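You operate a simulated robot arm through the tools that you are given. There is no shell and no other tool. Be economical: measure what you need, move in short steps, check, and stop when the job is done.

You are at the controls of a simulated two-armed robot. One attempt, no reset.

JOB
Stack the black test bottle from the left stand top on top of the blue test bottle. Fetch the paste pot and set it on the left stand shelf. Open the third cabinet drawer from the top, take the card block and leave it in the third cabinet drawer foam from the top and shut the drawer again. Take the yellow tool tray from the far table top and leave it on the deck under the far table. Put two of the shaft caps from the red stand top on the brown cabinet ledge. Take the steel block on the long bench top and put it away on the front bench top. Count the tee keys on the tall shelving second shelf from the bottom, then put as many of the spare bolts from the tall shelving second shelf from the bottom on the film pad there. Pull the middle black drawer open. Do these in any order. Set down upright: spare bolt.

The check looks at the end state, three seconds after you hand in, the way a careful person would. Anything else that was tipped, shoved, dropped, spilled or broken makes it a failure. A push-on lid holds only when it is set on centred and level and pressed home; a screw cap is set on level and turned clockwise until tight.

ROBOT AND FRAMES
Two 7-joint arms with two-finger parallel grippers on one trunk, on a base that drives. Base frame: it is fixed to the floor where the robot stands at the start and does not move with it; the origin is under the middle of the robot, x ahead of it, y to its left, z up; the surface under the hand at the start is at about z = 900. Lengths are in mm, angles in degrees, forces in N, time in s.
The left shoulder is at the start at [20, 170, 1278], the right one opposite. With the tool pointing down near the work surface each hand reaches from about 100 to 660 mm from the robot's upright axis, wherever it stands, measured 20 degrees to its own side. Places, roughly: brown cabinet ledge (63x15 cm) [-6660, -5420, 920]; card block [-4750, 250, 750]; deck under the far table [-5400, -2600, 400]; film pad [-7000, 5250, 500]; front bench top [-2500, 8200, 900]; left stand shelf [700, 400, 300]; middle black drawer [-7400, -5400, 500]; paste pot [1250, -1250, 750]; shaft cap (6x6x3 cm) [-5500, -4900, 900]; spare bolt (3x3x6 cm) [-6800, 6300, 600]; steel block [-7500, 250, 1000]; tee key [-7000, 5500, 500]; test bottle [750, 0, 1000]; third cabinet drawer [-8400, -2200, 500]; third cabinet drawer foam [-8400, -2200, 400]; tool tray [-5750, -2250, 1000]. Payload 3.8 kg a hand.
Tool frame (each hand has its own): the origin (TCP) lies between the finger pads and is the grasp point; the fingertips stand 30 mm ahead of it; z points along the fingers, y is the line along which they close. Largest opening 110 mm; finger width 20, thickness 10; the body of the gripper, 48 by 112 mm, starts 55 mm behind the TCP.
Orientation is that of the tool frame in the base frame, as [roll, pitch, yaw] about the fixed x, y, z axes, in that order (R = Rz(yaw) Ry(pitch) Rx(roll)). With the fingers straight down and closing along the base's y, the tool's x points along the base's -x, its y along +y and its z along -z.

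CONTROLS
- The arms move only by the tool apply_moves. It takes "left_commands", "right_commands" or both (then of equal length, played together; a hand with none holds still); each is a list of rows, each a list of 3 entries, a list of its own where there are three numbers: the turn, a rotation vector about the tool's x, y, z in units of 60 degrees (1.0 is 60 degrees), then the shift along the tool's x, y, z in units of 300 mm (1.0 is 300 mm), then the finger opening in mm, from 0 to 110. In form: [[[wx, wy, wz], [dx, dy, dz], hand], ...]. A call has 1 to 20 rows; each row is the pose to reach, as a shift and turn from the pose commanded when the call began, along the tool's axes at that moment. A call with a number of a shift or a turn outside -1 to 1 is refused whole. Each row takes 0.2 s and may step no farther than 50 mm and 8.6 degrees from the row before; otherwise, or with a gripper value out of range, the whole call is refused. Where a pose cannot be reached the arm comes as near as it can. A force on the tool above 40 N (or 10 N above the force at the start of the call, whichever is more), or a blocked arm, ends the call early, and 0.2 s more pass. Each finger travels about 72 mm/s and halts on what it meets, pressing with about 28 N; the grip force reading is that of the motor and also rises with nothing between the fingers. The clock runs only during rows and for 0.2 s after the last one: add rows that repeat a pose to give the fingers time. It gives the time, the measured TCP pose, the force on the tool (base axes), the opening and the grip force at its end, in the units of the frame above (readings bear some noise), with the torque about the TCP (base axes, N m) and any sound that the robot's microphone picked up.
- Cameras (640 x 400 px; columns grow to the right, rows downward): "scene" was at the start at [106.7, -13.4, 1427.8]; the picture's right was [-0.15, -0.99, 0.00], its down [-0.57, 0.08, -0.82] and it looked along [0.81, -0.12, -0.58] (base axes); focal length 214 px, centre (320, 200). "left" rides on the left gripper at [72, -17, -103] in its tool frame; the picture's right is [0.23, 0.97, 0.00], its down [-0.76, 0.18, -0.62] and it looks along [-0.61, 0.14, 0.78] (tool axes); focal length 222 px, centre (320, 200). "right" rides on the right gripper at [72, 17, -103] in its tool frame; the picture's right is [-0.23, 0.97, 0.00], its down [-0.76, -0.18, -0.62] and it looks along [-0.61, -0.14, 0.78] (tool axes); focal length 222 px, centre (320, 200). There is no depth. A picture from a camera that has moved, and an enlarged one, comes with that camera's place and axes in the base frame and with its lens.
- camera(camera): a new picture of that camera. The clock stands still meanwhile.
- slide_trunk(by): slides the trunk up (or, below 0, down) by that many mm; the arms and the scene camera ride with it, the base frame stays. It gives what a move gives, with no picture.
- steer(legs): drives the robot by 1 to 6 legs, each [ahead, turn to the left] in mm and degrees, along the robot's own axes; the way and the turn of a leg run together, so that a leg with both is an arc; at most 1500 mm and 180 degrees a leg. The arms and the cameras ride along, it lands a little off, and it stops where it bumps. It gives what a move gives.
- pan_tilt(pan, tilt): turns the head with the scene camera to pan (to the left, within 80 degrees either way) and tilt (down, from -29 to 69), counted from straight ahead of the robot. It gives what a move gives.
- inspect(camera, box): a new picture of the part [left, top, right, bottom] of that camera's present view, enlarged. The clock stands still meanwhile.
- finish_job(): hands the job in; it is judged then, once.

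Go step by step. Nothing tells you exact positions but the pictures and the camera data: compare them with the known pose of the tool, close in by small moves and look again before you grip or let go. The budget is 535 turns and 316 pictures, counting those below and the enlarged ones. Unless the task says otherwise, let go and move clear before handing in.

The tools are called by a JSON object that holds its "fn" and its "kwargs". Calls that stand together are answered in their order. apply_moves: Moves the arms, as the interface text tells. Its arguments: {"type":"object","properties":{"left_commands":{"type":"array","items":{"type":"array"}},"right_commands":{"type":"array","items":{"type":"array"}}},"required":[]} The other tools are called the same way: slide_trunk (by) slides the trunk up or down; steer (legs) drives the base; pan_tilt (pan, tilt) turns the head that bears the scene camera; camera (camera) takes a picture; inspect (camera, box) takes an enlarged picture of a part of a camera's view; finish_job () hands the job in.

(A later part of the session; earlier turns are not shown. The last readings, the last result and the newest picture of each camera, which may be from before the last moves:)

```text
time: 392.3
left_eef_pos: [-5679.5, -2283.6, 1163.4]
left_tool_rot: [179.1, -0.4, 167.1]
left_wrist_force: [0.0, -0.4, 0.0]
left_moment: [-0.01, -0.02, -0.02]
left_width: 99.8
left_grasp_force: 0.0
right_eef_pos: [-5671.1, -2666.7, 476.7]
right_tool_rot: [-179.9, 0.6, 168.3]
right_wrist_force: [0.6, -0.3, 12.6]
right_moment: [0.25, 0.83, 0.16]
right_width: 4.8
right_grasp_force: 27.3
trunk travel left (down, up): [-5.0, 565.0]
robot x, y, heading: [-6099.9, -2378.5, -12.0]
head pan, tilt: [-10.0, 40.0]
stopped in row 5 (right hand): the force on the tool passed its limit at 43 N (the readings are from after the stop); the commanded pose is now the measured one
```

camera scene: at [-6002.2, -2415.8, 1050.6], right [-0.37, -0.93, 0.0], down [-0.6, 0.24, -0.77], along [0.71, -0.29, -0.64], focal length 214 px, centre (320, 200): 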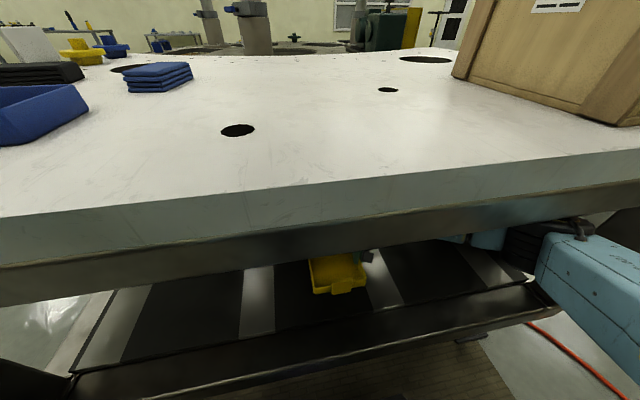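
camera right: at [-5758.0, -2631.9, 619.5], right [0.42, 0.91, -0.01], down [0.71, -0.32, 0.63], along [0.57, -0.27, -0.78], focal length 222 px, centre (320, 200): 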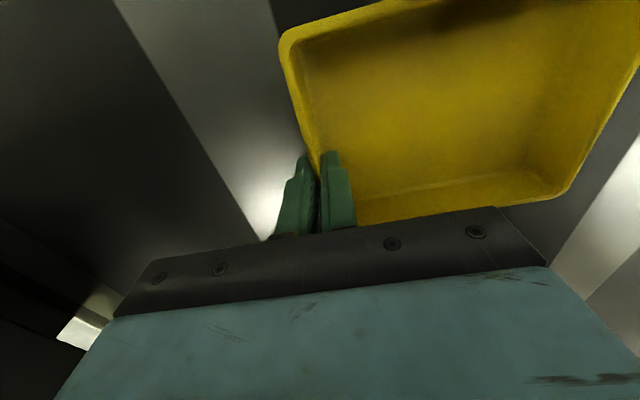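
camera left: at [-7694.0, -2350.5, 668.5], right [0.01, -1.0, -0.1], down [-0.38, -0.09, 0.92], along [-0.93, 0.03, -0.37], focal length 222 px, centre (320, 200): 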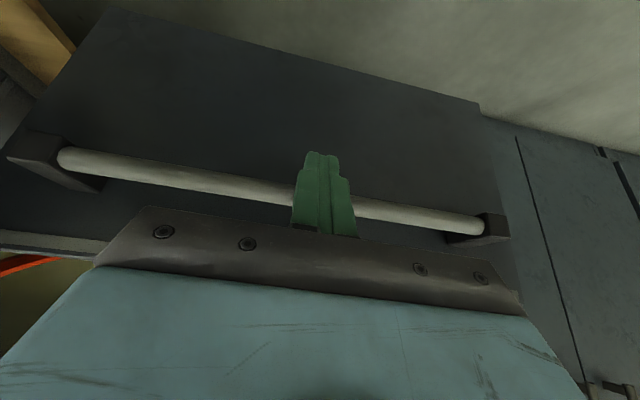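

Contact with the deck. I open and lift the fingers clear of the tray wall.

{"fn": "apply_moves", "kwargs": {"right_commands": [[[0, 0, 0], [0, 0, -0.008], 0], [[0, 0, 0], [0, 0, -0.008], 15], [[0, 0, 0], [0, 0, -0.008], 30], [[0, 0, 0], [0, 0, -0.008], 30], [[0, 0, 0], [0, 0, -0.06], 30], [[0, 0, 0], [0, 0, -0.14], 30], [[0, 0, 0], [0, 0, -0.22], 30]]}}

{"fn": "camera", "kwargs": {"camera": "right"}}

{"fn": "inspect", "kwargs": {"camera": "scene", "box": [220, 220, 460, 380]}}

```text
time: 394.1
left_eef_pos: [-5681.1, -2286.1, 1163.1]
left_tool_rot: [179.0, -0.4, 167.1]
left_wrist_force: [-0.1, 0.5, 0.1]
left_moment: [-0.02, -0.04, -0.04]
left_width: 100.0
left_grasp_force: 0.0
right_eef_pos: [-5697.1, -2651.1, 510.9]
right_tool_rot: [179.7, -3.3, 169.7]
right_wrist_force: [0.0, 0.2, 0.0]
right_moment: [0.02, 0.01, 0.02]
right_width: 29.9
right_grasp_force: 0.1
trunk travel left (down, up): [-5.0, 565.0]
robot x, y, heading: [-6097.5, -2373.5, -11.7]
head pan, tilt: [-10.0, 40.0]
stopped in row 7 (right hand): the arm was blocked; the commanded pose is now the measured one
```

```text
122 pictures are left
camera right: at [-5757.8, -2623.5, 618.2], right [0.4, 0.92, -0.01], down [0.75, -0.32, 0.58], along [0.53, -0.24, -0.82], focal length 222 px, centre (320, 200)
```

right: 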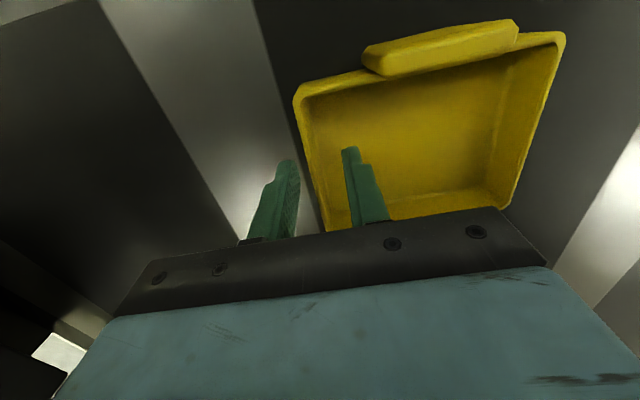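

```text
2.50 times, centred on (340, 300) of scene
camera zoom: at [-6001.6, -2415.3, 1051.6], right [-0.37, -0.93, 0.0], down [-0.6, 0.24, -0.76], along [0.71, -0.28, -0.64], focal length 536 px, centre (270, -50)
```

zoom: 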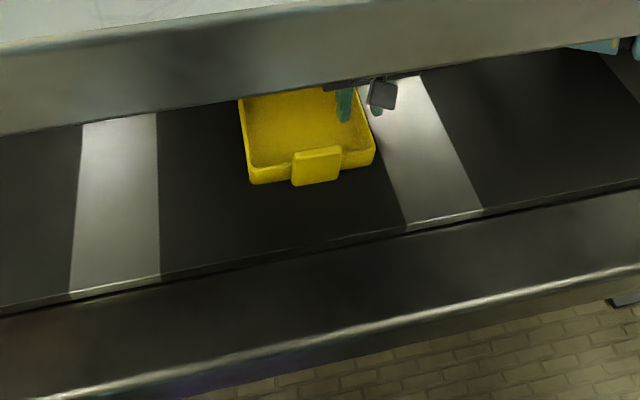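

The tray rests on the deck; my forearm met the frame above when rising. The fingertips already clear the wall, so I slide right past it, lower a little, and back out.

{"fn": "apply_moves", "kwargs": {"right_commands": [[[0, 0, 0], [0, -0.07, 0], 30], [[0, 0, 0], [0, -0.14, 0], 30], [[0, 0, 0], [0, -0.21, 0], 30], [[0, 0, 0], [0, -0.21, 0.07], 30]]}}

{"fn": "camera", "kwargs": {"camera": "right"}}

```text
time: 395.1
left_eef_pos: [-5681.4, -2283.2, 1163.8]
left_tool_rot: [179.1, -0.5, 167.1]
left_wrist_force: [0.4, -0.1, 0.0]
left_moment: [-0.01, 0.0, 0.02]
left_width: 100.2
left_grasp_force: 0.0
right_eef_pos: [-5701.7, -2716.4, 497.0]
right_tool_rot: [179.8, -2.5, 169.2]
right_wrist_force: [1.1, 0.1, -0.1]
right_moment: [-0.02, 0.02, -0.02]
right_width: 29.7
right_grasp_force: 0.0
trunk travel left (down, up): [-5.0, 565.0]
robot x, y, heading: [-6098.1, -2380.0, -12.1]
head pan, tilt: [-10.0, 40.0]
```

```text
120 pictures are left
camera right: at [-5764.5, -2687.8, 603.5], right [0.41, 0.91, -0.01], down [0.74, -0.32, 0.59], along [0.54, -0.24, -0.81], focal length 222 px, centre (320, 200)
```

right: 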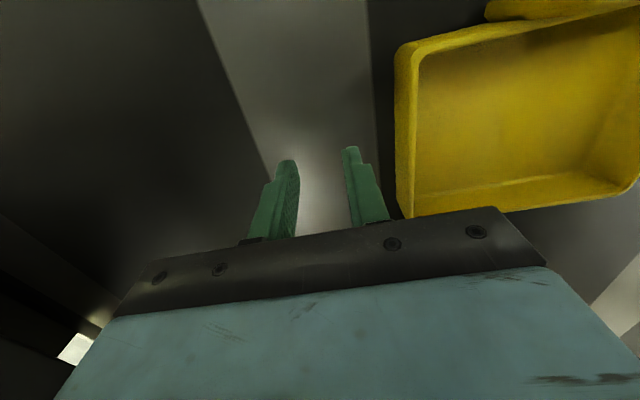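

Clear of the tray. Backing out.

{"fn": "steer", "kwargs": {"legs": [[-560, 0]]}}

{"fn": "slide_trunk", "kwargs": {"by": 370}}

{"fn": "apply_moves", "kwargs": {"right_commands": [[[0, 0, 0], [0.02, 0.02, -0.15], 100], [[0, 0, 0], [0.04, 0.04, -0.3], 100], [[0, 0, 0], [0.06, 0.06, -0.45], 100], [[0, 0, 0], [0.08, 0.08, -0.6], 100], [[0, 0, 0], [0.1, 0.1, -0.75], 100], [[0, 0, 0], [0.12, 0.12, -0.9], 100], [[0, 0, 0], [0.12, 0.12, -1.0], 100]], "left_commands": [[[0, 0, 0], [0, 0, 0.1], 100], [[0, 0, 0], [0, 0, 0.2], 100], [[0, 0, 0], [0, 0, 0.3], 100], [[0, 0, 0], [0, 0, 0.4], 100], [[0, 0, 0], [0, 0, 0.5], 100], [[0, 0, 0], [0, 0, 0.56], 100], [[0, 0, 0], [0, 0, 0.56], 100]]}}

{"fn": "pan_tilt", "kwargs": {"pan": -30, "tilt": 20}}

{"fn": "camera", "kwargs": {"camera": "scene"}}

```text
time: 398.2
left_eef_pos: [-6223.3, -2169.6, 1163.4]
left_tool_rot: [179.1, -0.5, 167.6]
left_wrist_force: [0.0, -0.9, -0.3]
left_moment: [0.01, -0.02, 0.0]
left_width: 100.1
left_grasp_force: 0.1
right_eef_pos: [-6241.7, -2599.8, 493.9]
right_tool_rot: [179.9, -2.8, 169.8]
right_wrist_force: [0.0, -0.3, 0.1]
right_moment: [0.02, -0.02, 0.01]
right_width: 30.0
right_grasp_force: 0.1
trunk travel left (down, up): [-5.0, 565.0]
robot x, y, heading: [-6643.5, -2268.3, -11.7]
head pan, tilt: [-10.0, 40.0]
```

```text
time: 401.8
left_eef_pos: [-6223.9, -2169.3, 1531.8]
left_tool_rot: [179.1, -0.5, 167.6]
left_wrist_force: [-0.3, 0.6, -0.1]
left_moment: [-0.02, -0.01, 0.0]
left_width: 100.4
left_grasp_force: 0.0
right_eef_pos: [-6241.5, -2601.3, 863.2]
right_tool_rot: [180.0, -2.6, 169.8]
right_wrist_force: [-0.2, 0.4, 0.3]
right_moment: [0.03, 0.02, 0.02]
right_width: 29.8
right_grasp_force: 0.2
trunk travel left (down, up): [-375.0, 195.0]
robot x, y, heading: [-6637.4, -2264.1, -11.2]
head pan, tilt: [-10.0, 40.0]
```

```text
time: 403.4
left_eef_pos: [-6227.9, -2166.9, 1364.1]
left_tool_rot: [179.1, -0.4, 167.6]
left_wrist_force: [-0.4, -0.7, 0.0]
left_moment: [0.02, -0.03, 0.0]
left_width: 99.9
left_grasp_force: 0.0
right_eef_pos: [-6254.0, -2562.5, 1164.9]
right_tool_rot: [180.0, -2.7, 169.8]
right_wrist_force: [0.1, -0.2, 0.3]
right_moment: [-0.01, 0.03, 0.01]
right_width: 100.0
right_grasp_force: 0.1
trunk travel left (down, up): [-375.0, 195.0]
robot x, y, heading: [-6642.2, -2266.1, -11.2]
head pan, tilt: [-10.0, 40.0]
```

```text
time: 404.2
left_eef_pos: [-6228.4, -2166.4, 1363.8]
left_tool_rot: [179.1, -0.5, 167.6]
left_wrist_force: [0.1, -0.7, -0.6]
left_moment: [0.0, 0.03, 0.03]
left_width: 99.8
left_grasp_force: 0.0
right_eef_pos: [-6254.1, -2563.1, 1165.2]
right_tool_rot: [179.9, -2.7, 169.7]
right_wrist_force: [-1.0, -0.4, 0.4]
right_moment: [0.0, 0.02, -0.01]
right_width: 99.8
right_grasp_force: 0.1
trunk travel left (down, up): [-375.0, 195.0]
robot x, y, heading: [-6639.4, -2264.0, -11.2]
head pan, tilt: [-30.0, 20.0]
```

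```text
119 pictures are left
camera scene: at [-6552.1, -2332.3, 1452.0], right [-0.66, -0.75, 0.0], down [-0.26, 0.23, -0.94], along [0.71, -0.62, -0.34], focal length 214 px, centre (320, 200)
```

scene: 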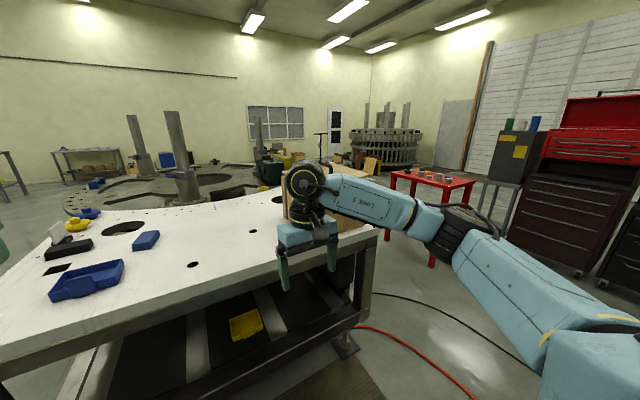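

The tray sits on the deck. Next are the shaft caps on the red stand to the south-east. A thin hose lies across the floor; I'll approach slowly and see.

{"fn": "steer", "kwargs": {"legs": [[0, -65.4], [950, 0]]}}

{"fn": "pan_tilt", "kwargs": {"pan": 10, "tilt": 35}}

{"fn": "camera", "kwargs": {"camera": "scene"}}

```text
time: 412.0
left_eef_pos: [-6176.2, -3515.0, 1364.1]
left_tool_rot: [179.1, -0.6, 101.4]
left_wrist_force: [-0.4, 0.3, 0.0]
left_moment: [0.03, 0.02, 0.0]
left_width: 100.1
left_grasp_force: 0.0
right_eef_pos: [-6550.5, -3649.5, 1165.1]
right_tool_rot: [179.9, -2.7, 103.6]
right_wrist_force: [-1.3, 0.3, -0.3]
right_moment: [0.01, 0.0, -0.02]
right_width: 100.1
right_grasp_force: 0.0
trunk travel left (down, up): [-375.0, 195.0]
robot x, y, heading: [-6435.6, -3175.2, -77.5]
head pan, tilt: [-30.0, 20.0]
```

```text
time: 413.1
left_eef_pos: [-6176.3, -3514.5, 1363.9]
left_tool_rot: [179.1, -0.5, 101.4]
left_wrist_force: [0.2, -0.4, -0.2]
left_moment: [-0.04, 0.01, 0.01]
left_width: 99.8
left_grasp_force: 0.0
right_eef_pos: [-6551.2, -3648.9, 1164.2]
right_tool_rot: [179.9, -2.7, 103.7]
right_wrist_force: [0.0, 0.0, -0.6]
right_moment: [0.0, 0.02, 0.0]
right_width: 100.3
right_grasp_force: 0.1
trunk travel left (down, up): [-375.0, 195.0]
robot x, y, heading: [-6430.6, -3171.6, -77.5]
head pan, tilt: [10.0, 35.0]
```

```text
118 pictures are left
camera scene: at [-6398.2, -3277.5, 1428.2], right [-0.92, -0.38, 0.0], down [-0.22, 0.53, -0.82], along [0.31, -0.76, -0.57], focal length 214 px, centre (320, 200)
```

scene: 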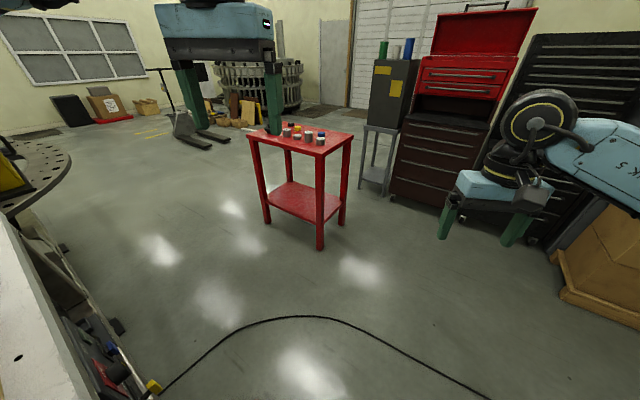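

The red stand with several small parts is ahead. Zooming on its top, and on the brown and black cabinets to the right.

{"fn": "inspect", "kwargs": {"camera": "scene", "box": [240, 105, 360, 165]}}

{"fn": "inspect", "kwargs": {"camera": "scene", "box": [360, 0, 640, 240]}}

```text
5.33 times, centred on (300, 135) of scene
camera zoom: at [-6398.2, -3277.5, 1428.2], right [-0.92, -0.38, 0.0], down [-0.22, 0.53, -0.82], along [0.31, -0.76, -0.57], focal length 1144 px, centre (427, 547)
```

zoom: 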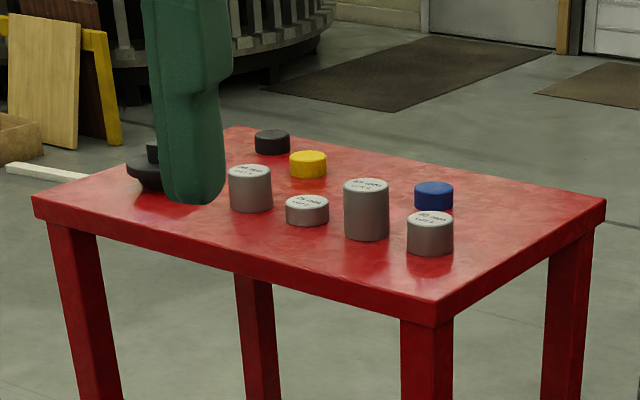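

```text
1.67 times, centred on (500, 120) of scene
camera zoom: at [-6398.2, -3277.5, 1428.2], right [-0.92, -0.38, 0.0], down [-0.22, 0.53, -0.82], along [0.31, -0.76, -0.57], focal length 358 px, centre (20, 333)
```

zoom: 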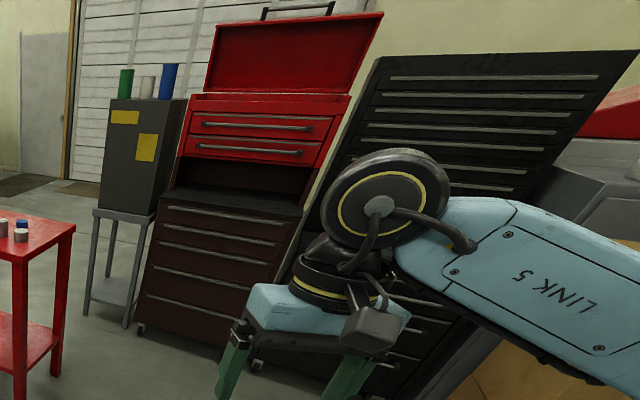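

Coloured low discs at the back (blue, yellow, black) look like the 6×6×3 cm shaft caps. I drive to the stand's long north side; if the hose blocks me I'll learn it now.

{"fn": "steer", "kwargs": {"legs": [[0, 24.6], [1430, 0], [0, -50]]}}

{"fn": "pan_tilt", "kwargs": {"pan": 0, "tilt": 45}}

{"fn": "camera", "kwargs": {"camera": "scene"}}

```text
time: 420.3
left_eef_pos: [-5271.6, -4379.6, 1362.9]
left_tool_rot: [179.3, -0.4, 126.6]
left_wrist_force: [1.0, 0.5, 0.5]
left_moment: [-0.03, 0.06, 0.0]
left_width: 100.3
left_grasp_force: 0.1
right_eef_pos: [-5551.4, -4661.8, 1164.8]
right_tool_rot: [-179.9, -2.7, 128.9]
right_wrist_force: [-0.2, 0.3, -0.5]
right_moment: [-0.02, 0.04, 0.03]
right_width: 99.9
right_grasp_force: 0.1
trunk travel left (down, up): [-375.0, 195.0]
robot x, y, heading: [-5644.0, -4177.5, -52.9]
head pan, tilt: [10.0, 35.0]
stopped in leg 2: the robot was blocked; the commanded pose is now the measured one
```

```text
time: 421.1
left_eef_pos: [-5274.0, -4380.3, 1364.6]
left_tool_rot: [179.2, -0.3, 126.5]
left_wrist_force: [0.0, 0.1, -0.7]
left_moment: [0.01, -0.02, -0.03]
left_width: 99.9
left_grasp_force: 0.0
right_eef_pos: [-5554.6, -4662.1, 1164.8]
right_tool_rot: [179.9, -2.8, 128.9]
right_wrist_force: [-0.4, -0.1, 0.1]
right_moment: [0.03, 0.02, -0.01]
right_width: 100.0
right_grasp_force: 0.1
trunk travel left (down, up): [-375.0, 195.0]
robot x, y, heading: [-5647.7, -4179.7, -53.0]
head pan, tilt: [0.0, 45.0]
```

```text
115 pictures are left
camera scene: at [-5585.2, -4260.4, 1413.4], right [-0.8, -0.6, 0.0], down [-0.43, 0.56, -0.71], along [0.43, -0.56, -0.71], focal length 214 px, centre (320, 200)
```

scene: 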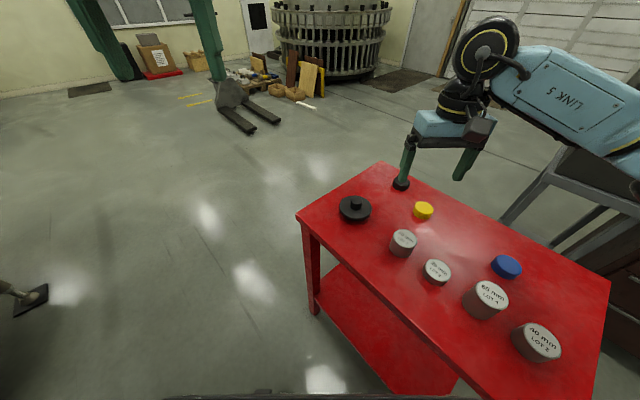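

No trouble crossing the hose. The grey pieces are labelled spacers, so the blue, yellow and black discs are the caps. I straighten up to face the stand squarely and move a little closer.

{"fn": "steer", "kwargs": {"legs": [[0, -50], [55, 0]]}}

{"fn": "pan_tilt", "kwargs": {"pan": 0, "tilt": 55}}

{"fn": "camera", "kwargs": {"camera": "scene"}}

```text
time: 424.2
left_eef_pos: [-5569.4, -4647.2, 1363.4]
left_tool_rot: [179.2, -0.4, 77.2]
left_wrist_force: [0.2, 0.3, -0.6]
left_moment: [0.0, 0.0, 0.0]
left_width: 100.1
left_grasp_force: 0.2
right_eef_pos: [-5964.1, -4618.0, 1164.3]
right_tool_rot: [179.9, -2.8, 79.6]
right_wrist_force: [-0.1, 0.5, -0.6]
right_moment: [0.03, -0.02, -0.01]
right_width: 99.9
right_grasp_force: 0.1
trunk travel left (down, up): [-375.0, 195.0]
robot x, y, heading: [-5656.4, -4231.6, -102.0]
head pan, tilt: [0.0, 45.0]
```

```text
time: 425.0
left_eef_pos: [-5569.4, -4644.3, 1364.8]
left_tool_rot: [179.2, -0.4, 77.2]
left_wrist_force: [-0.1, 0.5, 0.3]
left_moment: [-0.01, 0.01, 0.02]
left_width: 100.2
left_grasp_force: 0.2
right_eef_pos: [-5965.3, -4615.8, 1164.3]
right_tool_rot: [179.9, -2.7, 79.5]
right_wrist_force: [-0.2, -0.1, -0.2]
right_moment: [0.0, 0.02, 0.01]
right_width: 99.9
right_grasp_force: 0.1
trunk travel left (down, up): [-375.0, 195.0]
robot x, y, heading: [-5655.0, -4233.8, -102.1]
head pan, tilt: [0.0, 55.0]
```

```text
114 pictures are left
camera scene: at [-5677.7, -4323.5, 1400.0], right [-0.98, 0.21, 0.0], down [0.17, 0.8, -0.57], along [-0.12, -0.56, -0.82], focal length 214 px, centre (320, 200)
```

scene: 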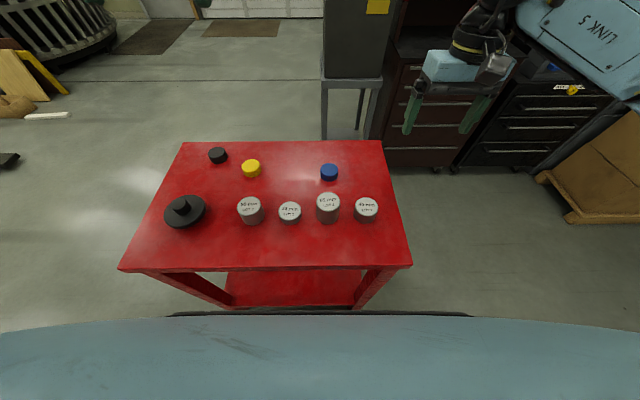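

Clear view. The left hand will take the yellow cap and the right hand the blue one. Moving both above their caps.

{"fn": "apply_moves", "kwargs": {"left_commands": [[[0, 0, 0], [-0.068, 0.016, 0.121], 90], [[0, 0, 0], [-0.135, 0.033, 0.243], 90], [[0, 0, 0], [-0.203, 0.049, 0.364], 90], [[0, 0, 0], [-0.27, 0.065, 0.485], 90], [[0, 0, 0], [-0.338, 0.081, 0.606], 90], [[0, 0, 0], [-0.406, 0.098, 0.728], 90], [[0, 0, 0], [-0.473, 0.114, 0.849], 90], [[0, 0, 0], [-0.541, 0.13, 0.97], 90]], "right_commands": [[[0, -0.006, 0], [-0.039, 0.079, 0.043], 90], [[0, -0.011, 0], [-0.078, 0.158, 0.087], 90], [[0, -0.017, 0], [-0.116, 0.237, 0.13], 90], [[0, -0.023, 0], [-0.155, 0.317, 0.173], 90], [[0, -0.028, 0], [-0.194, 0.396, 0.217], 90], [[0, -0.034, 0], [-0.233, 0.475, 0.26], 90], [[0, -0.039, 0], [-0.271, 0.554, 0.304], 90], [[0, -0.045, 0], [-0.31, 0.633, 0.347], 90]]}}

{"fn": "camera", "kwargs": {"camera": "left"}}

{"fn": "camera", "kwargs": {"camera": "right"}}

```text
time: 426.8
left_eef_pos: [-5561.4, -4811.8, 1069.6]
left_tool_rot: [179.2, -0.3, 77.2]
left_wrist_force: [0.4, 0.6, -0.7]
left_moment: [0.02, 0.01, 0.01]
left_width: 90.1
left_grasp_force: 0.0
right_eef_pos: [-5791.9, -4737.4, 1055.3]
right_tool_rot: [-179.9, 0.0, 79.6]
right_wrist_force: [0.2, 0.3, -0.1]
right_moment: [0.01, 0.04, 0.01]
right_width: 89.9
right_grasp_force: 0.0
trunk travel left (down, up): [-375.0, 195.0]
robot x, y, heading: [-5655.5, -4235.9, -102.1]
head pan, tilt: [0.0, 55.0]
```

```text
113 pictures are left
camera left: at [-5562.7, -4737.0, 1173.4], right [1.0, 0.01, 0.02], down [-0.01, -0.78, 0.62], along [0.02, -0.62, -0.78], focal length 222 px, centre (320, 200)
```

left: 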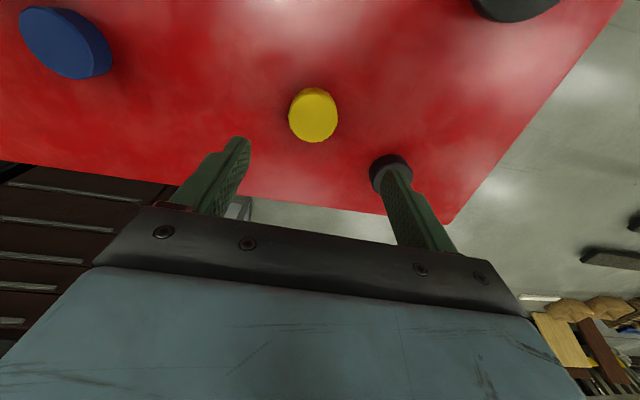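

```text
112 pictures are left
camera right: at [-5760.8, -4669.7, 1158.7], right [0.92, -0.4, 0.0], down [-0.31, -0.72, 0.62], along [-0.25, -0.57, -0.78], focal length 222 px, centre (320, 200)
```

right: 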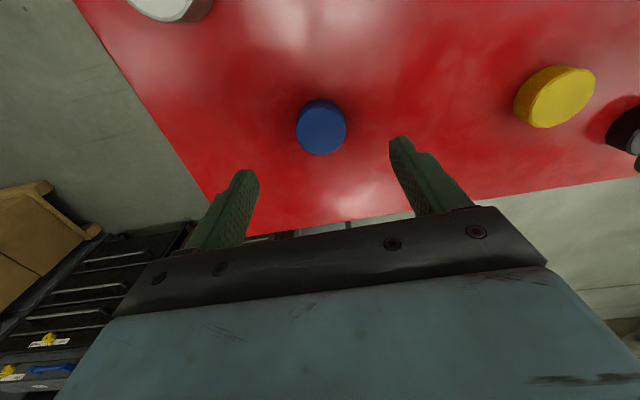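

Both caps are nearly centred. Small corrections, then lower to just above them.

{"fn": "apply_moves", "kwargs": {"left_commands": [[[0, 0, 0], [-0.032, -0.004, 0.12], 90], [[0, 0, 0], [-0.032, -0.004, 0.24], 90], [[0, 0, 0], [-0.032, -0.004, 0.36], 90], [[0, 0, 0], [-0.032, -0.004, 0.44], 90], [[0, 0, 0], [-0.032, -0.004, 0.44], 90]], "right_commands": [[[0, 0, 0], [-0.03, -0.008, 0.11], 90], [[0, 0, 0], [-0.062, -0.008, 0.22], 90], [[0, 0, 0], [-0.062, -0.008, 0.33], 90], [[0, 0, 0], [-0.062, -0.008, 0.395], 90], [[0, 0, 0], [-0.062, -0.008, 0.395], 90]]}}

{"fn": "camera", "kwargs": {"camera": "left"}}

{"fn": "camera", "kwargs": {"camera": "right"}}

```text
time: 428.0
left_eef_pos: [-5564.2, -4819.0, 939.5]
left_tool_rot: [179.1, -0.2, 77.2]
left_wrist_force: [0.2, -0.2, 1.2]
left_moment: [-0.02, 0.01, -0.01]
left_width: 89.7
left_grasp_force: 0.1
right_eef_pos: [-5796.2, -4756.3, 939.0]
right_tool_rot: [179.9, 0.0, 79.6]
right_wrist_force: [0.4, 0.3, 0.1]
right_moment: [-0.01, -0.02, -0.01]
right_width: 89.9
right_grasp_force: 0.1
trunk travel left (down, up): [-375.0, 195.0]
robot x, y, heading: [-5654.7, -4233.5, -102.1]
head pan, tilt: [0.0, 55.0]
```

```text
111 pictures are left
camera left: at [-5564.9, -4744.4, 1042.9], right [1.0, 0.01, 0.02], down [-0.01, -0.78, 0.62], along [0.02, -0.62, -0.78], focal length 222 px, centre (320, 200)
```

left: 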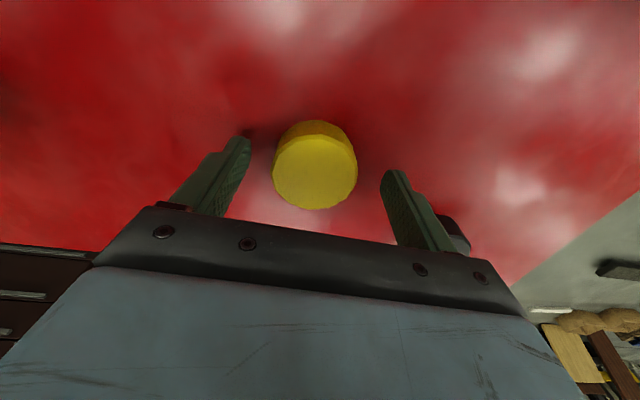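

```text
110 pictures are left
camera right: at [-5766.7, -4688.2, 1042.2], right [0.92, -0.4, 0.0], down [-0.31, -0.72, 0.62], along [-0.25, -0.57, -0.78], focal length 222 px, centre (320, 200)
```

right: 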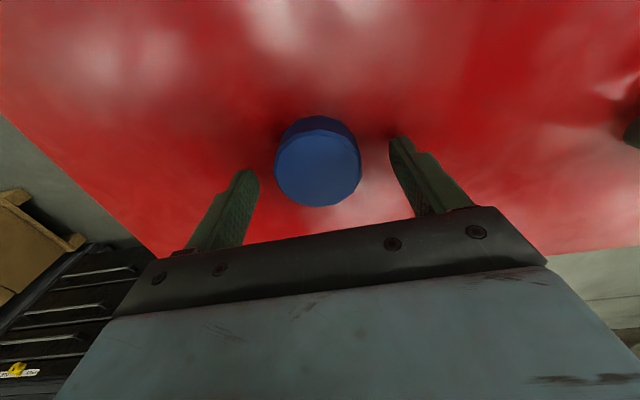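

Both centred within a few mm. Lowering around the caps and closing both grippers.

{"fn": "apply_moves", "kwargs": {"left_commands": [[[0, 0, 0], [-0.02, -0.006, 0.03], 90], [[0, 0, 0], [-0.02, -0.006, 0.06], 90], [[0, 0, 0], [-0.02, -0.006, 0.09], 90], [[0, 0, 0], [-0.02, -0.006, 0.09], 75], [[0, 0, 0], [-0.02, -0.006, 0.09], 60], [[0, 0, 0], [-0.02, -0.006, 0.09], 45], [[0, 0, 0], [-0.02, -0.006, 0.09], 40]], "right_commands": [[[0, 0, 0], [-0.017, -0.003, 0.03], 90], [[0, 0, 0], [-0.017, -0.003, 0.06], 90], [[0, 0, 0], [-0.017, -0.003, 0.09], 90], [[0, 0, 0], [-0.017, -0.003, 0.09], 75], [[0, 0, 0], [-0.017, -0.003, 0.09], 60], [[0, 0, 0], [-0.017, -0.003, 0.09], 45], [[0, 0, 0], [-0.017, -0.003, 0.09], 40]]}}

```text
time: 428.6
left_eef_pos: [-5566.8, -4824.6, 929.5]
left_tool_rot: [179.5, 0.5, 77.2]
left_wrist_force: [4.8, 9.2, 14.2]
left_moment: [0.52, 0.48, -0.63]
left_width: 88.2
left_grasp_force: 0.1
right_eef_pos: [-5798.1, -4760.0, 929.6]
right_tool_rot: [179.8, 0.6, 79.5]
right_wrist_force: [0.1, 10.0, 13.4]
right_moment: [0.59, 0.64, -0.58]
right_width: 91.2
right_grasp_force: 1.2
trunk travel left (down, up): [-375.0, 195.0]
robot x, y, heading: [-5656.6, -4232.5, -102.2]
head pan, tilt: [0.0, 55.0]
stopped in row 3 (right hand): the force on the tool passed its limit at 50 N (the readings are from after the stop); the commanded pose is now the measured one
```

Fingertips reached the stand top (z≈899). I raise 2 mm and close both.

{"fn": "apply_moves", "kwargs": {"left_commands": [[[0, 0, 0], [0, 0, -0.008], 90], [[0, 0, 0], [0, 0, -0.008], 75], [[0, 0, 0], [0, 0, -0.008], 60], [[0, 0, 0], [0, 0, -0.008], 45], [[0, 0, 0], [0, 0, -0.008], 40], [[0, 0, 0], [0, 0, -0.008], 40]], "right_commands": [[[0, 0, 0], [0, 0, -0.008], 90], [[0, 0, 0], [0, 0, -0.008], 75], [[0, 0, 0], [0, 0, -0.008], 60], [[0, 0, 0], [0, 0, -0.008], 45], [[0, 0, 0], [0, 0, -0.008], 40], [[0, 0, 0], [0, 0, -0.008], 40]]}}

{"fn": "apply_moves", "kwargs": {"left_commands": [[[0, 0, 0], [0, 0, -0.06], 40], [[0, 0, 0], [0, 0, -0.2], 40], [[0, 0, 0], [0.05, 0, -0.35], 40], [[0, 0, 0], [0.12, 0, -0.5], 40], [[0, 0, 0], [0.2, 0, -0.64], 40], [[0, 0, 0], [0.28, 0, -0.78], 40]], "right_commands": [[[0, 0, 0], [0, 0, -0.06], 40], [[0, 0, 0], [0, 0, -0.2], 40], [[0, 0, 0], [0.05, -0.04, -0.35], 40], [[0, 0, 0], [0.12, -0.1, -0.48], 40], [[0, 0, 0], [0.2, -0.18, -0.6], 40], [[0, 0, 0], [0.28, -0.26, -0.72], 40]]}}

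{"fn": "camera", "kwargs": {"camera": "scene"}}

```text
time: 430.0
left_eef_pos: [-5567.2, -4827.8, 929.5]
left_tool_rot: [179.4, 0.3, 77.3]
left_wrist_force: [-3.6, -1.3, 4.7]
left_moment: [-0.03, 0.25, 0.06]
left_width: 54.1
left_grasp_force: 27.8
right_eef_pos: [-5802.3, -4763.8, 930.7]
right_tool_rot: [179.9, 0.7, 79.5]
right_wrist_force: [-10.0, -2.7, 20.5]
right_moment: [0.21, 0.91, 0.23]
right_width: 54.4
right_grasp_force: 27.9
trunk travel left (down, up): [-375.0, 195.0]
robot x, y, heading: [-5657.8, -4231.5, -102.1]
head pan, tilt: [0.0, 55.0]
```

```text
time: 431.4
left_eef_pos: [-5552.6, -4746.9, 1164.5]
left_tool_rot: [179.4, 0.2, 77.2]
left_wrist_force: [0.0, 0.2, -1.1]
left_moment: [-0.01, 0.02, -0.01]
left_width: 54.1
left_grasp_force: 28.1
right_eef_pos: [-5865.3, -4664.5, 1144.1]
right_tool_rot: [179.9, 0.5, 79.6]
right_wrist_force: [-0.4, 0.6, -0.2]
right_moment: [0.0, -0.01, 0.01]
right_width: 54.5
right_grasp_force: 28.1
trunk travel left (down, up): [-375.0, 195.0]
robot x, y, heading: [-5656.0, -4231.8, -102.1]
head pan, tilt: [0.0, 55.0]
```

```text
109 pictures are left
camera scene: at [-5678.3, -4322.1, 1400.1], right [-0.98, 0.21, 0.0], down [0.17, 0.8, -0.57], along [-0.12, -0.56, -0.82], focal length 214 px, centre (320, 200)
```

scene: 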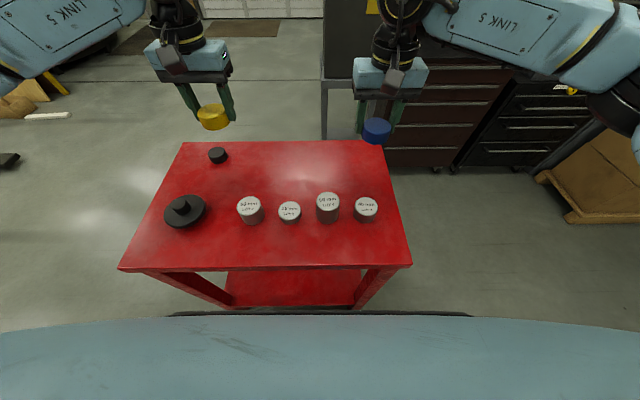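

Both caps are held and nothing else moved. I back off and drive around to face the maroon ("brown") cabinet.

{"fn": "steer", "kwargs": {"legs": [[-420, 0], [0, -53], [960, 0], [0, 58]]}}

{"fn": "pan_tilt", "kwargs": {"pan": 0, "tilt": 25}}

{"fn": "camera", "kwargs": {"camera": "scene"}}

```text
time: 443.4
left_eef_pos: [-6265.5, -4732.0, 1162.7]
left_tool_rot: [179.6, 0.2, 83.7]
left_wrist_force: [0.6, 0.8, 0.0]
left_moment: [0.04, 0.0, 0.0]
left_width: 54.2
left_grasp_force: 27.9
right_eef_pos: [-6585.3, -4683.6, 1143.5]
right_tool_rot: [179.8, 0.5, 85.8]
right_wrist_force: [-0.3, -0.2, 0.2]
right_moment: [-0.02, 0.02, -0.01]
right_width: 54.5
right_grasp_force: 27.5
trunk travel left (down, up): [-375.0, 195.0]
robot x, y, heading: [-6426.2, -4230.6, -95.8]
head pan, tilt: [0.0, 55.0]
```

```text
time: 444.4
left_eef_pos: [-6267.3, -4732.4, 1162.9]
left_tool_rot: [179.4, 0.3, 83.6]
left_wrist_force: [-0.1, 0.0, -0.3]
left_moment: [0.01, 0.01, 0.01]
left_width: 54.0
left_grasp_force: 27.9
right_eef_pos: [-6585.7, -4684.3, 1143.5]
right_tool_rot: [179.7, 0.4, 85.8]
right_wrist_force: [0.3, 0.2, -0.4]
right_moment: [0.0, 0.01, 0.0]
right_width: 54.5
right_grasp_force: 28.0
trunk travel left (down, up): [-375.0, 195.0]
robot x, y, heading: [-6425.2, -4231.2, -95.7]
head pan, tilt: [0.0, 25.0]
```

```text
108 pictures are left
camera scene: at [-6438.6, -4343.7, 1443.9], right [-0.99, 0.1, 0.0], down [0.04, 0.42, -0.91], along [-0.09, -0.9, -0.42], focal length 214 px, centre (320, 200)
```

scene: 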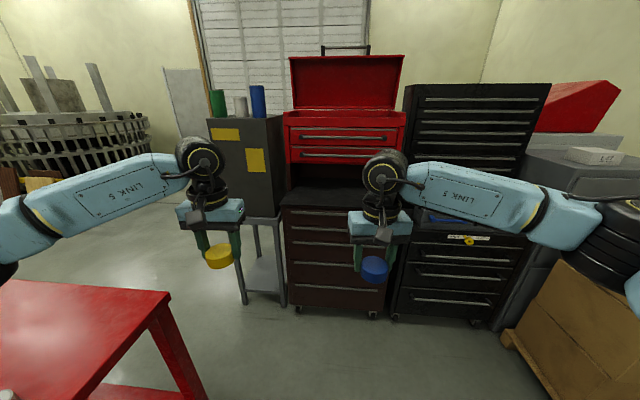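

The brown cabinet's ledge lies between the red top chest and the maroon drawers, front edge from (-6326, -5410) to (-6958, -5276). Driving closer, then I'll look again.

{"fn": "steer", "kwargs": {"legs": [[0, -5.5], [560, 0], [0, -0.8]]}}

{"fn": "pan_tilt", "kwargs": {"pan": 0, "tilt": 35}}

{"fn": "camera", "kwargs": {"camera": "scene"}}

```text
time: 448.5
left_eef_pos: [-6430.0, -5298.4, 1163.0]
left_tool_rot: [179.4, 0.2, 77.6]
left_wrist_force: [0.1, -0.9, -1.0]
left_moment: [0.0, -0.03, -0.01]
left_width: 54.1
left_grasp_force: 28.7
right_eef_pos: [-6741.1, -5217.2, 1143.8]
right_tool_rot: [179.8, 0.5, 80.0]
right_wrist_force: [0.3, 0.1, 0.3]
right_moment: [-0.02, 0.01, -0.01]
right_width: 54.4
right_grasp_force: 27.6
trunk travel left (down, up): [-375.0, 195.0]
robot x, y, heading: [-6532.0, -4782.2, -102.0]
head pan, tilt: [0.0, 25.0]
```

```text
time: 449.2
left_eef_pos: [-6428.5, -5298.1, 1164.4]
left_tool_rot: [179.4, 0.2, 77.6]
left_wrist_force: [0.1, -0.3, -0.6]
left_moment: [0.01, 0.02, 0.01]
left_width: 54.2
left_grasp_force: 28.3
right_eef_pos: [-6742.8, -5217.7, 1142.2]
right_tool_rot: [179.8, 0.4, 79.8]
right_wrist_force: [0.3, 0.4, 0.3]
right_moment: [0.0, -0.01, -0.03]
right_width: 54.2
right_grasp_force: 28.0
trunk travel left (down, up): [-375.0, 195.0]
robot x, y, heading: [-6538.0, -4782.8, -101.8]
head pan, tilt: [0.0, 35.0]
```

```text
107 pictures are left
camera scene: at [-6559.9, -4891.2, 1428.2], right [-0.98, 0.2, 0.0], down [0.12, 0.56, -0.82], along [-0.17, -0.8, -0.57], focal length 214 px, centre (320, 200)
```

scene: 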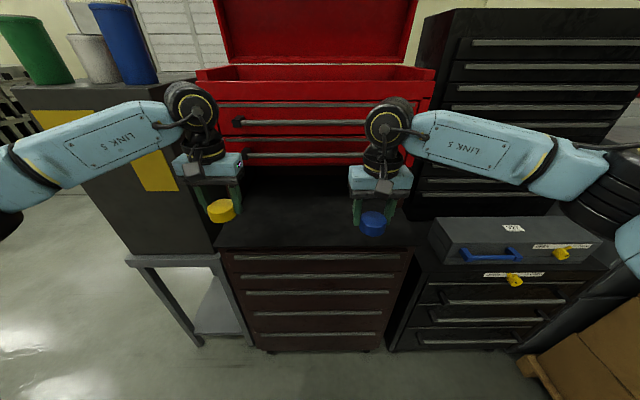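

Positions agree. Driving 140 mm ahead puts both caps over the ledge, about 45 mm inside its front edge.

{"fn": "steer", "kwargs": {"legs": [[140, 0]]}}

{"fn": "apply_moves", "kwargs": {"left_commands": [[[0, 0, 0], [0, 0, 0.12], 40], [[0, 0, 0], [0, 0, 0.24], 40], [[0, 0, 0], [0, 0, 0.36], 40], [[0, 0, 0], [0, 0, 0.48], 40], [[0, 0, 0], [0, 0, 0.58], 40]], "right_commands": [[[0, 0, 0], [0, 0, 0.1], 40], [[0, 0, 0], [0, 0, 0.2], 40], [[0, 0, 0], [0, 0, 0.3], 40], [[0, 0, 0], [0, 0, 0.42], 40], [[0, 0, 0], [0, 0, 0.52], 40]]}}

{"fn": "pan_tilt", "kwargs": {"pan": 0, "tilt": 45}}

{"fn": "camera", "kwargs": {"camera": "scene"}}

{"fn": "camera", "kwargs": {"camera": "left"}}

{"fn": "camera", "kwargs": {"camera": "right"}}

```text
time: 450.5
left_eef_pos: [-6457.1, -5435.0, 1164.5]
left_tool_rot: [179.4, 0.0, 77.6]
left_wrist_force: [-1.3, -0.6, -0.4]
left_moment: [0.04, 0.02, 0.0]
left_width: 54.1
left_grasp_force: 28.3
right_eef_pos: [-6769.5, -5353.7, 1142.5]
right_tool_rot: [179.8, 0.4, 79.8]
right_wrist_force: [-0.8, -0.8, -0.2]
right_moment: [0.04, 0.01, -0.01]
right_width: 53.9
right_grasp_force: 28.1
trunk travel left (down, up): [-375.0, 195.0]
robot x, y, heading: [-6563.7, -4918.7, -101.8]
head pan, tilt: [0.0, 35.0]
```

```text
time: 451.7
left_eef_pos: [-6456.5, -5435.0, 991.0]
left_tool_rot: [179.5, 0.2, 77.6]
left_wrist_force: [0.1, 0.0, -0.1]
left_moment: [-0.04, 0.01, -0.01]
left_width: 54.1
left_grasp_force: 28.3
right_eef_pos: [-6769.1, -5354.7, 986.5]
right_tool_rot: [179.9, 0.5, 79.8]
right_wrist_force: [-0.8, -0.2, -1.5]
right_moment: [-0.02, 0.0, -0.02]
right_width: 54.3
right_grasp_force: 28.2
trunk travel left (down, up): [-375.0, 195.0]
robot x, y, heading: [-6564.8, -4919.6, -101.7]
head pan, tilt: [0.0, 35.0]
```

```text
time: 452.4
left_eef_pos: [-6457.2, -5434.6, 989.8]
left_tool_rot: [179.4, 0.2, 77.6]
left_wrist_force: [0.3, -0.1, 0.3]
left_moment: [0.03, 0.0, 0.04]
left_width: 54.4
left_grasp_force: 27.9
right_eef_pos: [-6768.8, -5354.7, 987.8]
right_tool_rot: [179.9, 0.5, 79.8]
right_wrist_force: [0.2, -1.0, -0.8]
right_moment: [0.02, -0.01, 0.03]
right_width: 54.4
right_grasp_force: 28.4
trunk travel left (down, up): [-375.0, 195.0]
robot x, y, heading: [-6563.7, -4918.1, -102.2]
head pan, tilt: [0.0, 45.0]
```

```text
106 pictures are left
camera scene: at [-6587.0, -5019.5, 1413.4], right [-0.98, 0.21, 0.0], down [0.15, 0.69, -0.71], along [-0.15, -0.69, -0.71], focal length 214 px, centre (320, 200)
```

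scene: 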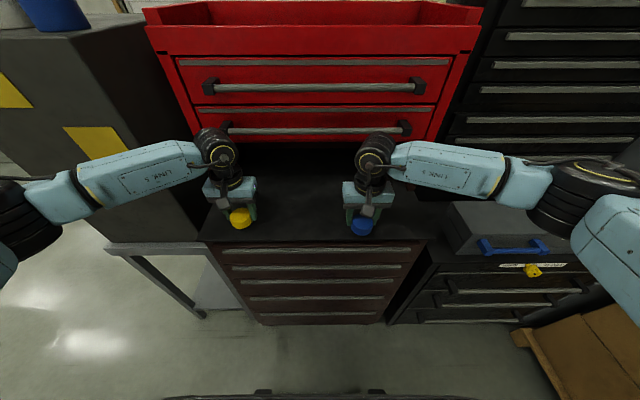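

```text
105 pictures are left
camera left: at [-6458.7, -5359.1, 1093.5], right [1.0, 0.01, 0.01], down [0.0, -0.78, 0.63], along [0.01, -0.63, -0.78], focal length 222 px, centre (320, 200)
```

left: 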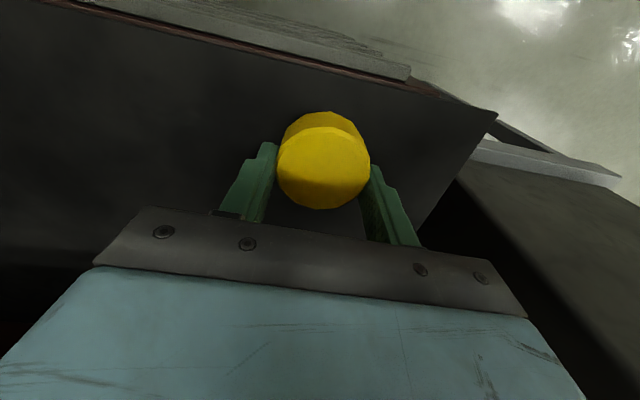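

```text
104 pictures are left
camera right: at [-6738.1, -5285.4, 1090.3], right [0.92, -0.4, 0.0], down [-0.31, -0.71, 0.63], along [-0.25, -0.58, -0.78], focal length 222 px, centre (320, 200)
```

right: 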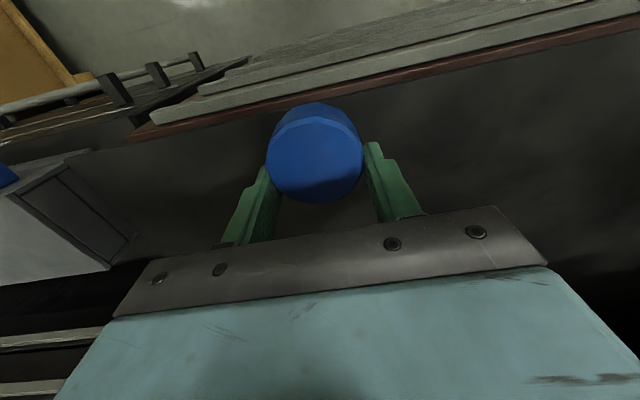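

The blue cap is a bit close to the front edge, so I move it 18 mm inward while both hands lower to the ledge.

{"fn": "apply_moves", "kwargs": {"left_commands": [[[0, 0, 0], [0, 0, 0.04], 40], [[0, 0, 0], [0, 0, 0.08], 40], [[0, 0, 0], [0, 0, 0.11], 40], [[0, 0, 0], [0, 0, 0.12], 40]], "right_commands": [[[0, 0, 0], [-0.06, 0, 0.03], 40], [[0, 0, 0], [-0.06, 0, 0.07], 40], [[0, 0, 0], [-0.06, 0, 0.1], 40], [[0, 0, 0], [-0.06, 0, 0.115], 40]]}}

```text
time: 453.6
left_eef_pos: [-6455.9, -5435.3, 960.5]
left_tool_rot: [179.7, 0.9, 77.7]
left_wrist_force: [1.6, 4.0, 14.1]
left_moment: [0.3, -0.37, 0.02]
left_width: 54.2
left_grasp_force: 28.1
right_eef_pos: [-6773.3, -5372.8, 961.6]
right_tool_rot: [179.7, 1.2, 79.8]
right_wrist_force: [-0.3, 6.0, 14.2]
right_moment: [0.47, 0.42, -0.18]
right_width: 54.0
right_grasp_force: 28.0
trunk travel left (down, up): [-375.0, 195.0]
robot x, y, heading: [-6566.4, -4922.6, -101.8]
head pan, tilt: [0.0, 45.0]
stopped in row 4 (left hand): the force on the tool passed its limit at 42 N (the readings are from after the stop); the commanded pose is now the measured one
```

Both caps touch the ledge at the same height. I release them and rise.

{"fn": "apply_moves", "kwargs": {"left_commands": [[[0, 0, 0], [0, 0, -0.004], 40], [[0, 0, 0], [0, 0, -0.004], 58], [[0, 0, 0], [0, 0, -0.004], 66], [[0, 0, 0], [0, 0, -0.004], 80], [[0, 0, 0], [0, 0, -0.05], 80], [[0, 0, 0], [0, 0, -0.15], 80], [[0, 0, 0], [0, 0, -0.3], 80], [[0, 0, 0], [0.05, 0, -0.45], 80], [[0, 0, 0], [0.1, 0, -0.6], 80]], "right_commands": [[[0, 0, 0], [0, 0, -0.004], 40], [[0, 0, 0], [0, 0, -0.004], 58], [[0, 0, 0], [0, 0, -0.004], 66], [[0, 0, 0], [0, 0, -0.004], 80], [[0, 0, 0], [0, 0, -0.05], 80], [[0, 0, 0], [0, 0, -0.15], 80], [[0, 0, 0], [0, 0, -0.3], 80], [[0, 0, 0], [0.05, 0, -0.45], 80], [[0, 0, 0], [0.1, 0, -0.6], 80]]}}

{"fn": "camera", "kwargs": {"camera": "scene"}}

```text
time: 455.6
left_eef_pos: [-6446.5, -5402.4, 1137.6]
left_tool_rot: [179.5, 0.7, 77.6]
left_wrist_force: [-0.6, 0.6, 0.2]
left_moment: [0.0, 0.04, 0.01]
left_width: 80.0
left_grasp_force: 0.0
right_eef_pos: [-6767.3, -5339.9, 1135.3]
right_tool_rot: [179.9, 1.0, 79.8]
right_wrist_force: [-0.2, -0.1, 0.3]
right_moment: [-0.01, 0.01, 0.0]
right_width: 79.8
right_grasp_force: 0.0
trunk travel left (down, up): [-375.0, 195.0]
robot x, y, heading: [-6568.5, -4917.4, -101.9]
head pan, tilt: [0.0, 45.0]
```

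```text
103 pictures are left
camera scene: at [-6586.9, -5018.6, 1413.4], right [-0.98, 0.21, 0.0], down [0.15, 0.69, -0.71], along [-0.15, -0.69, -0.71], focal length 214 px, centre (320, 200)
```

scene: 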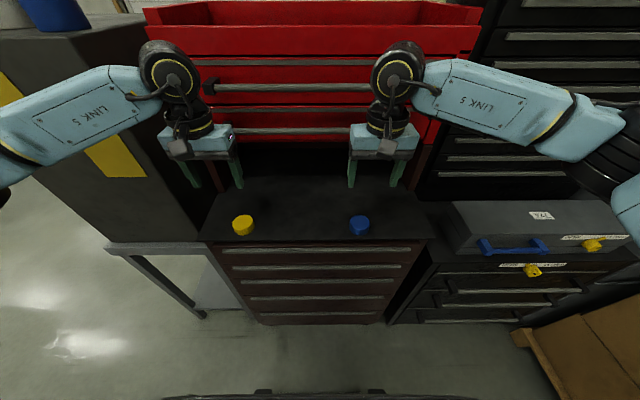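

Both caps sit on the ledge. Now for the middle black drawer: I back off and look at the black cabinet.

{"fn": "steer", "kwargs": {"legs": [[-330, 0], [0, -50], [330, 0], [0, 40]]}}

{"fn": "slide_trunk", "kwargs": {"by": -250}}

{"fn": "pan_tilt", "kwargs": {"pan": 0, "tilt": 30}}

{"fn": "camera", "kwargs": {"camera": "scene"}}

```text
time: 463.7
left_eef_pos: [-6736.5, -5235.7, 1135.6]
left_tool_rot: [179.6, 0.6, 68.5]
left_wrist_force: [0.1, -0.2, -0.1]
left_moment: [-0.02, 0.01, 0.01]
left_width: 80.3
left_grasp_force: 0.0
right_eef_pos: [-7043.4, -5120.9, 1137.1]
right_tool_rot: [179.8, 1.0, 70.6]
right_wrist_force: [-0.3, -0.9, -0.5]
right_moment: [0.0, 0.04, 0.02]
right_width: 80.0
right_grasp_force: 0.0
trunk travel left (down, up): [-375.0, 195.0]
robot x, y, heading: [-6774.2, -4738.6, -110.9]
head pan, tilt: [0.0, 45.0]
```

```text
time: 466.3
left_eef_pos: [-6736.2, -5233.9, 886.1]
left_tool_rot: [179.7, 0.7, 68.6]
left_wrist_force: [-0.5, -0.1, 0.1]
left_moment: [-0.03, 0.0, 0.02]
left_width: 80.0
left_grasp_force: 0.0
right_eef_pos: [-7043.4, -5122.1, 885.2]
right_tool_rot: [179.8, 1.1, 70.5]
right_wrist_force: [0.1, 0.0, 0.1]
right_moment: [0.02, 0.03, 0.03]
right_width: 80.0
right_grasp_force: 0.1
trunk travel left (down, up): [-125.0, 445.0]
robot x, y, heading: [-6775.2, -4737.1, -110.9]
head pan, tilt: [0.0, 45.0]
```

```text
time: 467.0
left_eef_pos: [-6736.4, -5234.8, 886.1]
left_tool_rot: [179.7, 0.6, 68.5]
left_wrist_force: [-0.4, 0.7, -0.6]
left_moment: [-0.01, 0.01, 0.04]
left_width: 80.1
left_grasp_force: 0.1
right_eef_pos: [-7043.9, -5121.7, 884.9]
right_tool_rot: [179.8, 1.0, 70.6]
right_wrist_force: [-0.7, -0.1, 0.0]
right_moment: [-0.04, 0.0, 0.01]
right_width: 80.0
right_grasp_force: 0.0
trunk travel left (down, up): [-125.0, 445.0]
robot x, y, heading: [-6772.0, -4738.1, -110.8]
head pan, tilt: [0.0, 30.0]
```

```text
102 pictures are left
camera scene: at [-6817.4, -4842.2, 1185.9], right [-0.93, 0.36, 0.0], down [0.18, 0.47, -0.87], along [-0.31, -0.81, -0.5], focal length 214 px, centre (320, 200)
```

scene: 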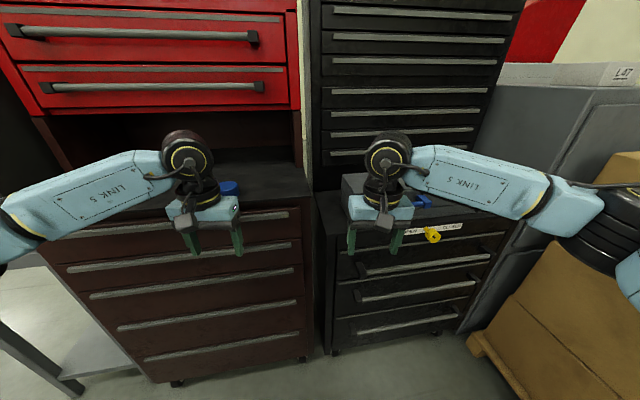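

{"fn": "inspect", "kwargs": {"camera": "scene", "box": [310, 190, 510, 360]}}

```text
2.35 times, centred on (410, 275) of scene
camera zoom: at [-6817.4, -4842.2, 1185.9], right [-0.93, 0.36, 0.0], down [0.18, 0.47, -0.87], along [-0.31, -0.81, -0.5], focal length 505 px, centre (108, 24)
```

zoom: 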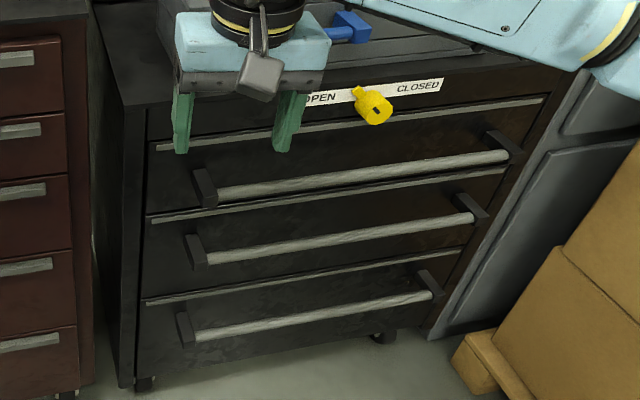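

{"fn": "inspect", "kwargs": {"camera": "scene", "box": [420, 215, 480, 250]}}

```text
10.67 times, centred on (450, 232) of scene
camera zoom: at [-6817.4, -4842.2, 1185.9], right [-0.93, 0.36, 0.0], down [0.18, 0.47, -0.87], along [-0.31, -0.81, -0.5], focal length 2288 px, centre (-1067, -147)
```

zoom: 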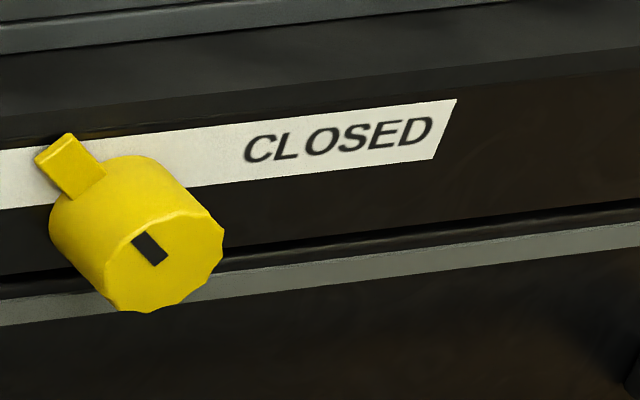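

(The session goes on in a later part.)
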